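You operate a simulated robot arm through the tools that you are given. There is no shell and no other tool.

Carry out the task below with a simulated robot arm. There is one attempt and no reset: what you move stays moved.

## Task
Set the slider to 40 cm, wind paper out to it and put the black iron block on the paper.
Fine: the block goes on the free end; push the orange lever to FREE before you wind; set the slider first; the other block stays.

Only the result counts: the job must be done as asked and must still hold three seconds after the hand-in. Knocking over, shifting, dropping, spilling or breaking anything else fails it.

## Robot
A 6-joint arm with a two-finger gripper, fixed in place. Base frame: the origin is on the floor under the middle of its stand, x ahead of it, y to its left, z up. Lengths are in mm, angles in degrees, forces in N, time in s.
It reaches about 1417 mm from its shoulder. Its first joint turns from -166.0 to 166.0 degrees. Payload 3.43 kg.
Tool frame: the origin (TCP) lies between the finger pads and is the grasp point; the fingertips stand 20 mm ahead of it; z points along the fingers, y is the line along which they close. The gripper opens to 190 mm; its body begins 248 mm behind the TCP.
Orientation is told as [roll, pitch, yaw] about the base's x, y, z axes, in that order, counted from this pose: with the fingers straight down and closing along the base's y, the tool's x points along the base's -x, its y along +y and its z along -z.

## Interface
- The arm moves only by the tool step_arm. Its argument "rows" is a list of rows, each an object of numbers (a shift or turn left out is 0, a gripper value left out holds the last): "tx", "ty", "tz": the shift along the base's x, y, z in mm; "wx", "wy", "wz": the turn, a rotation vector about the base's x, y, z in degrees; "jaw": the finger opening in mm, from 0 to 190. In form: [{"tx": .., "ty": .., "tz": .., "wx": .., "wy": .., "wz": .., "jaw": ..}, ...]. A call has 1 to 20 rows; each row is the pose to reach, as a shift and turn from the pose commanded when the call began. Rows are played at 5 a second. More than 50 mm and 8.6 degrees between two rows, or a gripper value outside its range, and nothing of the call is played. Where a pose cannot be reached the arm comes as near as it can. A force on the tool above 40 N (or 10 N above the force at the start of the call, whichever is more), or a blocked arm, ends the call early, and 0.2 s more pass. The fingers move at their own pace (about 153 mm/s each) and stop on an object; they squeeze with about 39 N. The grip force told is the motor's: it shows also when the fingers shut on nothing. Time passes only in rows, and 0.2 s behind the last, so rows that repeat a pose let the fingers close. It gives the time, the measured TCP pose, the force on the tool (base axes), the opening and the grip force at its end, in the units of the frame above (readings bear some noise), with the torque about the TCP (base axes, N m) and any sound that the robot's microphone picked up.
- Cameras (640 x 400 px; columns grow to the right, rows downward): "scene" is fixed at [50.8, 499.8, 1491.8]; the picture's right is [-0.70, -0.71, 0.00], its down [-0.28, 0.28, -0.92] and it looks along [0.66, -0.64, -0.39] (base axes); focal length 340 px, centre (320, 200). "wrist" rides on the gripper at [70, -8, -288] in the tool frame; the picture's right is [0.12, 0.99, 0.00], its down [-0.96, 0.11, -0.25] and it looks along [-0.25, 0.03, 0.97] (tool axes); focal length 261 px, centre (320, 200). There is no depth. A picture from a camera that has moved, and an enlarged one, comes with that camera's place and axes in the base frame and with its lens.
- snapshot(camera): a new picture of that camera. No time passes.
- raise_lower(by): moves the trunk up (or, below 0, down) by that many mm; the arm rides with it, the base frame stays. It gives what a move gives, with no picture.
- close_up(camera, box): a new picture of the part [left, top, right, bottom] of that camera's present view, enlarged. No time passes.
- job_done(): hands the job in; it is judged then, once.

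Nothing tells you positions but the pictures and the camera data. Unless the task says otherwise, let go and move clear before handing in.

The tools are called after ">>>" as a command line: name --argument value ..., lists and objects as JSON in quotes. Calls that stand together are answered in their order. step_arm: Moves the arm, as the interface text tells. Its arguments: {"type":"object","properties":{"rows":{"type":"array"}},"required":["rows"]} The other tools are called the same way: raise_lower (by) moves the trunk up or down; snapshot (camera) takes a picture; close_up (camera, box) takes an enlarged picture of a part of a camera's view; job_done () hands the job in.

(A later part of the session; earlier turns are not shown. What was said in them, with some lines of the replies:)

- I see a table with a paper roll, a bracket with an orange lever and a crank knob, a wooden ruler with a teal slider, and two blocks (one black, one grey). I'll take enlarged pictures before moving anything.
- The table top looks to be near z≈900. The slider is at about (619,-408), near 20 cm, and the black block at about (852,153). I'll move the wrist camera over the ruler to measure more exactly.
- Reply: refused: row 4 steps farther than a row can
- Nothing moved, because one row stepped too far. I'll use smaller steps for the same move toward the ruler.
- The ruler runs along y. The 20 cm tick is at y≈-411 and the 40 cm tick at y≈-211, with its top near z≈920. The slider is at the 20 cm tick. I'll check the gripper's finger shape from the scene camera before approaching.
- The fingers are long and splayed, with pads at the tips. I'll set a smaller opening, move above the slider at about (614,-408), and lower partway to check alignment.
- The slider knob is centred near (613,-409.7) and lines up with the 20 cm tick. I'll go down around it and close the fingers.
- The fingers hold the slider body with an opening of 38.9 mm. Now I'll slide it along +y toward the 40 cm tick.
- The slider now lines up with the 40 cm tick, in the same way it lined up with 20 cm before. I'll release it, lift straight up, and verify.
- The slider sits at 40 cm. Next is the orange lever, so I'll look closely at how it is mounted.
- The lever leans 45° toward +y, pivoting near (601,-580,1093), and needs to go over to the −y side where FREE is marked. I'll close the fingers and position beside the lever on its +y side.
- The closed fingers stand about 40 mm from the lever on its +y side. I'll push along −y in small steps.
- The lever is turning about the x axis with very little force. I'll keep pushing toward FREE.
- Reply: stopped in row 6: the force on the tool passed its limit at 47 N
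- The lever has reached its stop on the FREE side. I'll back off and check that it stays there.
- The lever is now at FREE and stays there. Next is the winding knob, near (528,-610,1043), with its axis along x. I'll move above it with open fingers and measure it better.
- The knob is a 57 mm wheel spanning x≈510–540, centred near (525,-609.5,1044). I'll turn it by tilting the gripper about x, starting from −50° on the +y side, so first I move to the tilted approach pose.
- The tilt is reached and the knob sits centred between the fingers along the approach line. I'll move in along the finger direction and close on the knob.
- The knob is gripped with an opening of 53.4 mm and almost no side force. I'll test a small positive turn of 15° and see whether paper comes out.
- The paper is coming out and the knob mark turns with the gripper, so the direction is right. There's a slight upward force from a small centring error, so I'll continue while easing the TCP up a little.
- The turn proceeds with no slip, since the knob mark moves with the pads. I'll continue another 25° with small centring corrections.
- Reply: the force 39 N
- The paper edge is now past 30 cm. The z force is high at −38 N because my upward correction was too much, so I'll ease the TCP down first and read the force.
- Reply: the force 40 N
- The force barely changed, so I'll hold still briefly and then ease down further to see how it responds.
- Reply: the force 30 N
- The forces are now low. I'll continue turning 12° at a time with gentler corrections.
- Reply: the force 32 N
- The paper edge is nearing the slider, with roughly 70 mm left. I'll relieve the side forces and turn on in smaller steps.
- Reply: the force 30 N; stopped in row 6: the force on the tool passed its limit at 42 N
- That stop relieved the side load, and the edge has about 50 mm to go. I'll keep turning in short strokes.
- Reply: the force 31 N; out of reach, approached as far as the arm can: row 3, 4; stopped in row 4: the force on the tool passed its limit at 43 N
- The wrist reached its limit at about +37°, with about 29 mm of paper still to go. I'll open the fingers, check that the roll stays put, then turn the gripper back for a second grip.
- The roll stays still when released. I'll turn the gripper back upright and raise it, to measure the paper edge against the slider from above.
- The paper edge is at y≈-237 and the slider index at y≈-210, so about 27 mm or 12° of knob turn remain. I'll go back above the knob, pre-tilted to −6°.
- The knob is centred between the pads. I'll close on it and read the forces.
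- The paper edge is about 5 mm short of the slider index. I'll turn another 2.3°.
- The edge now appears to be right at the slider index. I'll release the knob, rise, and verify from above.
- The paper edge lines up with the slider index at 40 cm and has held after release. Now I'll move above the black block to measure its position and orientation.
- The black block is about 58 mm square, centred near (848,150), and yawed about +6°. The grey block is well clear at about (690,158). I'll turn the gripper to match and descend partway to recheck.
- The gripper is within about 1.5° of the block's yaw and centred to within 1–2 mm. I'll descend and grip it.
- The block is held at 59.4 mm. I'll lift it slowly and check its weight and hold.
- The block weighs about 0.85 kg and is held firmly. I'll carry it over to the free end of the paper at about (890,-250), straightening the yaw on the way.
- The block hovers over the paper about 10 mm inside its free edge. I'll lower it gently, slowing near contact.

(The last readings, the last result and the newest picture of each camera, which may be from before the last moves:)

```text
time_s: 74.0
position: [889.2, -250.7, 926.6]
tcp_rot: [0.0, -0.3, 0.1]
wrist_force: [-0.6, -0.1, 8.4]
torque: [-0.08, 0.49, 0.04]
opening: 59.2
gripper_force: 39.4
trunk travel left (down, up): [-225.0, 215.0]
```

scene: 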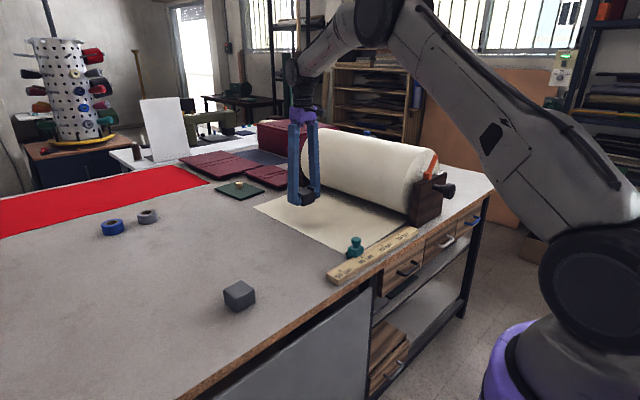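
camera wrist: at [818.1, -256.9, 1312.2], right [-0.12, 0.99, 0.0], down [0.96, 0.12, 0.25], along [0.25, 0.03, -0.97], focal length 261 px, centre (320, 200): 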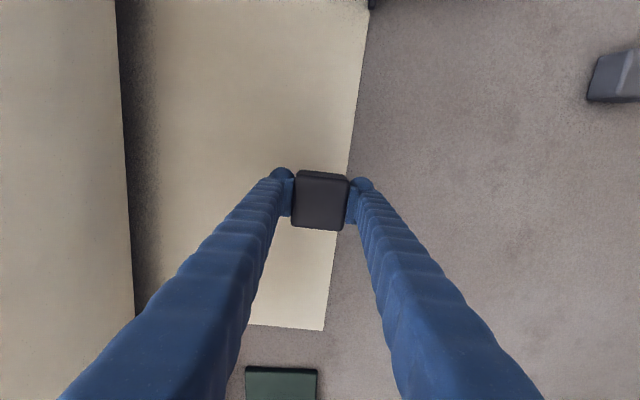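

The block is resting on the paper, as the force has reversed. I'll ease off slightly, open the fingers evenly, and rise straight up.

>>> step_arm --rows '[{"tz": 0.5}, {"tz": 0.5, "jaw": 66}, {"tz": 0.5, "jaw": 75}, {"tz": 0.5, "jaw": 90}, {"tz": 0.5, "jaw": 95}, {"tz": 10, "jaw": 95}, {"tz": 30}, {"tz": 60}, {"tz": 100}, {"tz": 145}, {"tz": 190}, {"tz": 235}, {"tz": 280}, {"tz": 300}, {"tz": 300}]'

>>> snapshot --camera "wrist"

>>> snapshot --camera "scene"

```text
time_s: 77.2
position: [889.6, -250.9, 1224.9]
tcp_rot: [0.0, -0.2, 0.1]
wrist_force: [0.1, -0.5, 0.1]
torque: [0.03, 0.0, 0.0]
opening: 95.0
gripper_force: 0.0
trunk travel left (down, up): [-225.0, 215.0]
```

```text
taken
camera wrist: at [817.4, -258.7, 1511.3], right [-0.12, 0.99, 0.0], down [0.96, 0.12, 0.25], along [0.25, 0.03, -0.97], focal length 261 px, centre (320, 200)
```

wrist: 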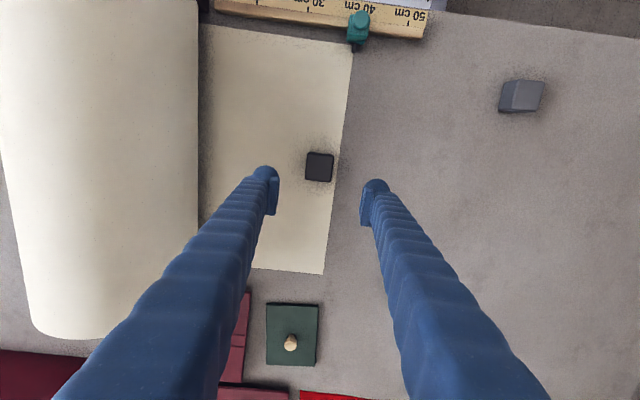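

```text
taken
```

scene: 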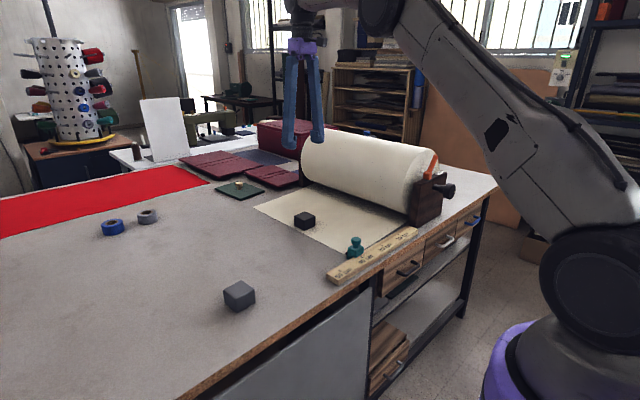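

>>> close_up --camera "wrist" --box '[270, 0, 430, 120]'

>>> close_up --camera "wrist" --box '[260, 110, 400, 210]'

>>> close_up --camera "scene" --box '[240, 140, 480, 300]'

>>> close_up --camera "scene" --box '[340, 225, 400, 265]'

```text
3.33 times, centred on (350, 60) of wrist
camera zoom: at [817.4, -258.7, 1511.3], right [-0.12, 0.99, 0.0], down [0.96, 0.12, 0.25], along [0.25, 0.03, -0.97], focal length 869 px, centre (220, 667)
```

zoom: 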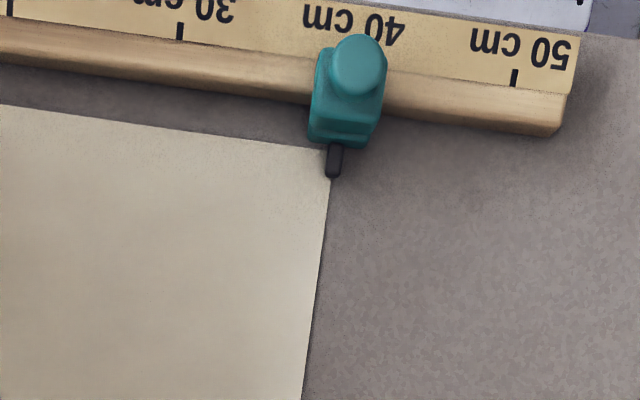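

```text
4.00 times, centred on (330, 160) of wrist
camera zoom: at [817.4, -258.7, 1511.3], right [-0.12, 0.99, 0.0], down [0.96, 0.12, 0.25], along [0.25, 0.03, -0.97], focal length 1043 px, centre (280, 360)
```

zoom: 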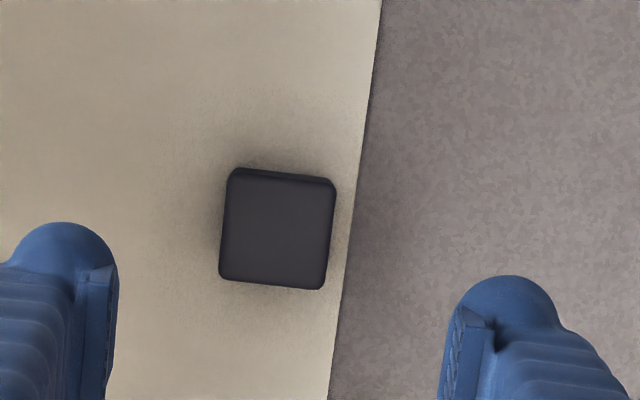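

```text
2.50 times, centred on (360, 220) of scene
camera zoom: at [50.8, 499.8, 1491.8], right [-0.7, -0.71, 0.0], down [-0.28, 0.28, -0.92], along [0.66, -0.64, -0.39], focal length 849 px, centre (220, 150)
```

zoom: 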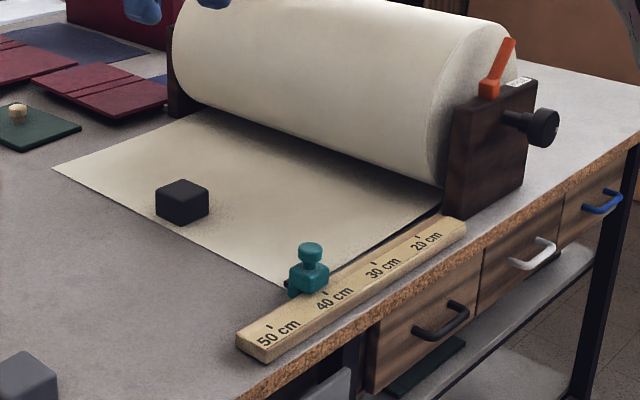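

```text
10.00 times, centred on (370, 245) of scene
camera zoom: at [50.8, 499.8, 1491.8], right [-0.7, -0.71, 0.0], down [-0.28, 0.28, -0.92], along [0.66, -0.64, -0.39], focal length 3396 px, centre (-180, -250)
```

zoom: 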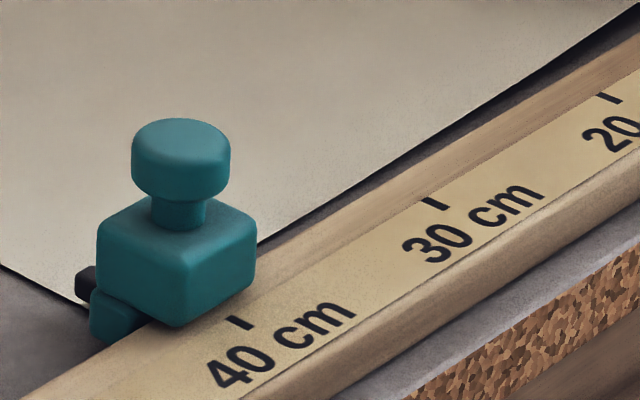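

The slider is at 40 cm and the paper's edge meets its index. The black block sits wholly on the free end, the lever is at FREE and the grey block hasn't moved. The gripper is open and clear above, so I'm handing in.

>>> job_done

```text
The job is handed in.
```

The job is done and handed in. I don't have the verdict yet, but the last pictures before the hand-in showed everything as asked:

- **Slider:** I set it first, and it sits at the 40 cm tick.
- **Lever:** I pushed it to FREE before winding, and it has stayed there.
- **Paper:** I wound it out to the slider. Its edge meets the slider's index to within about 2 mm, and the roll stayed put after I let go of the knob.
- **Black iron block:** It lies fully on the free end of the paper, about 10 mm in from the edge.
- **Grey block:** It was not touched and is where it was at the start.

The gripper is open and well clear above the table.
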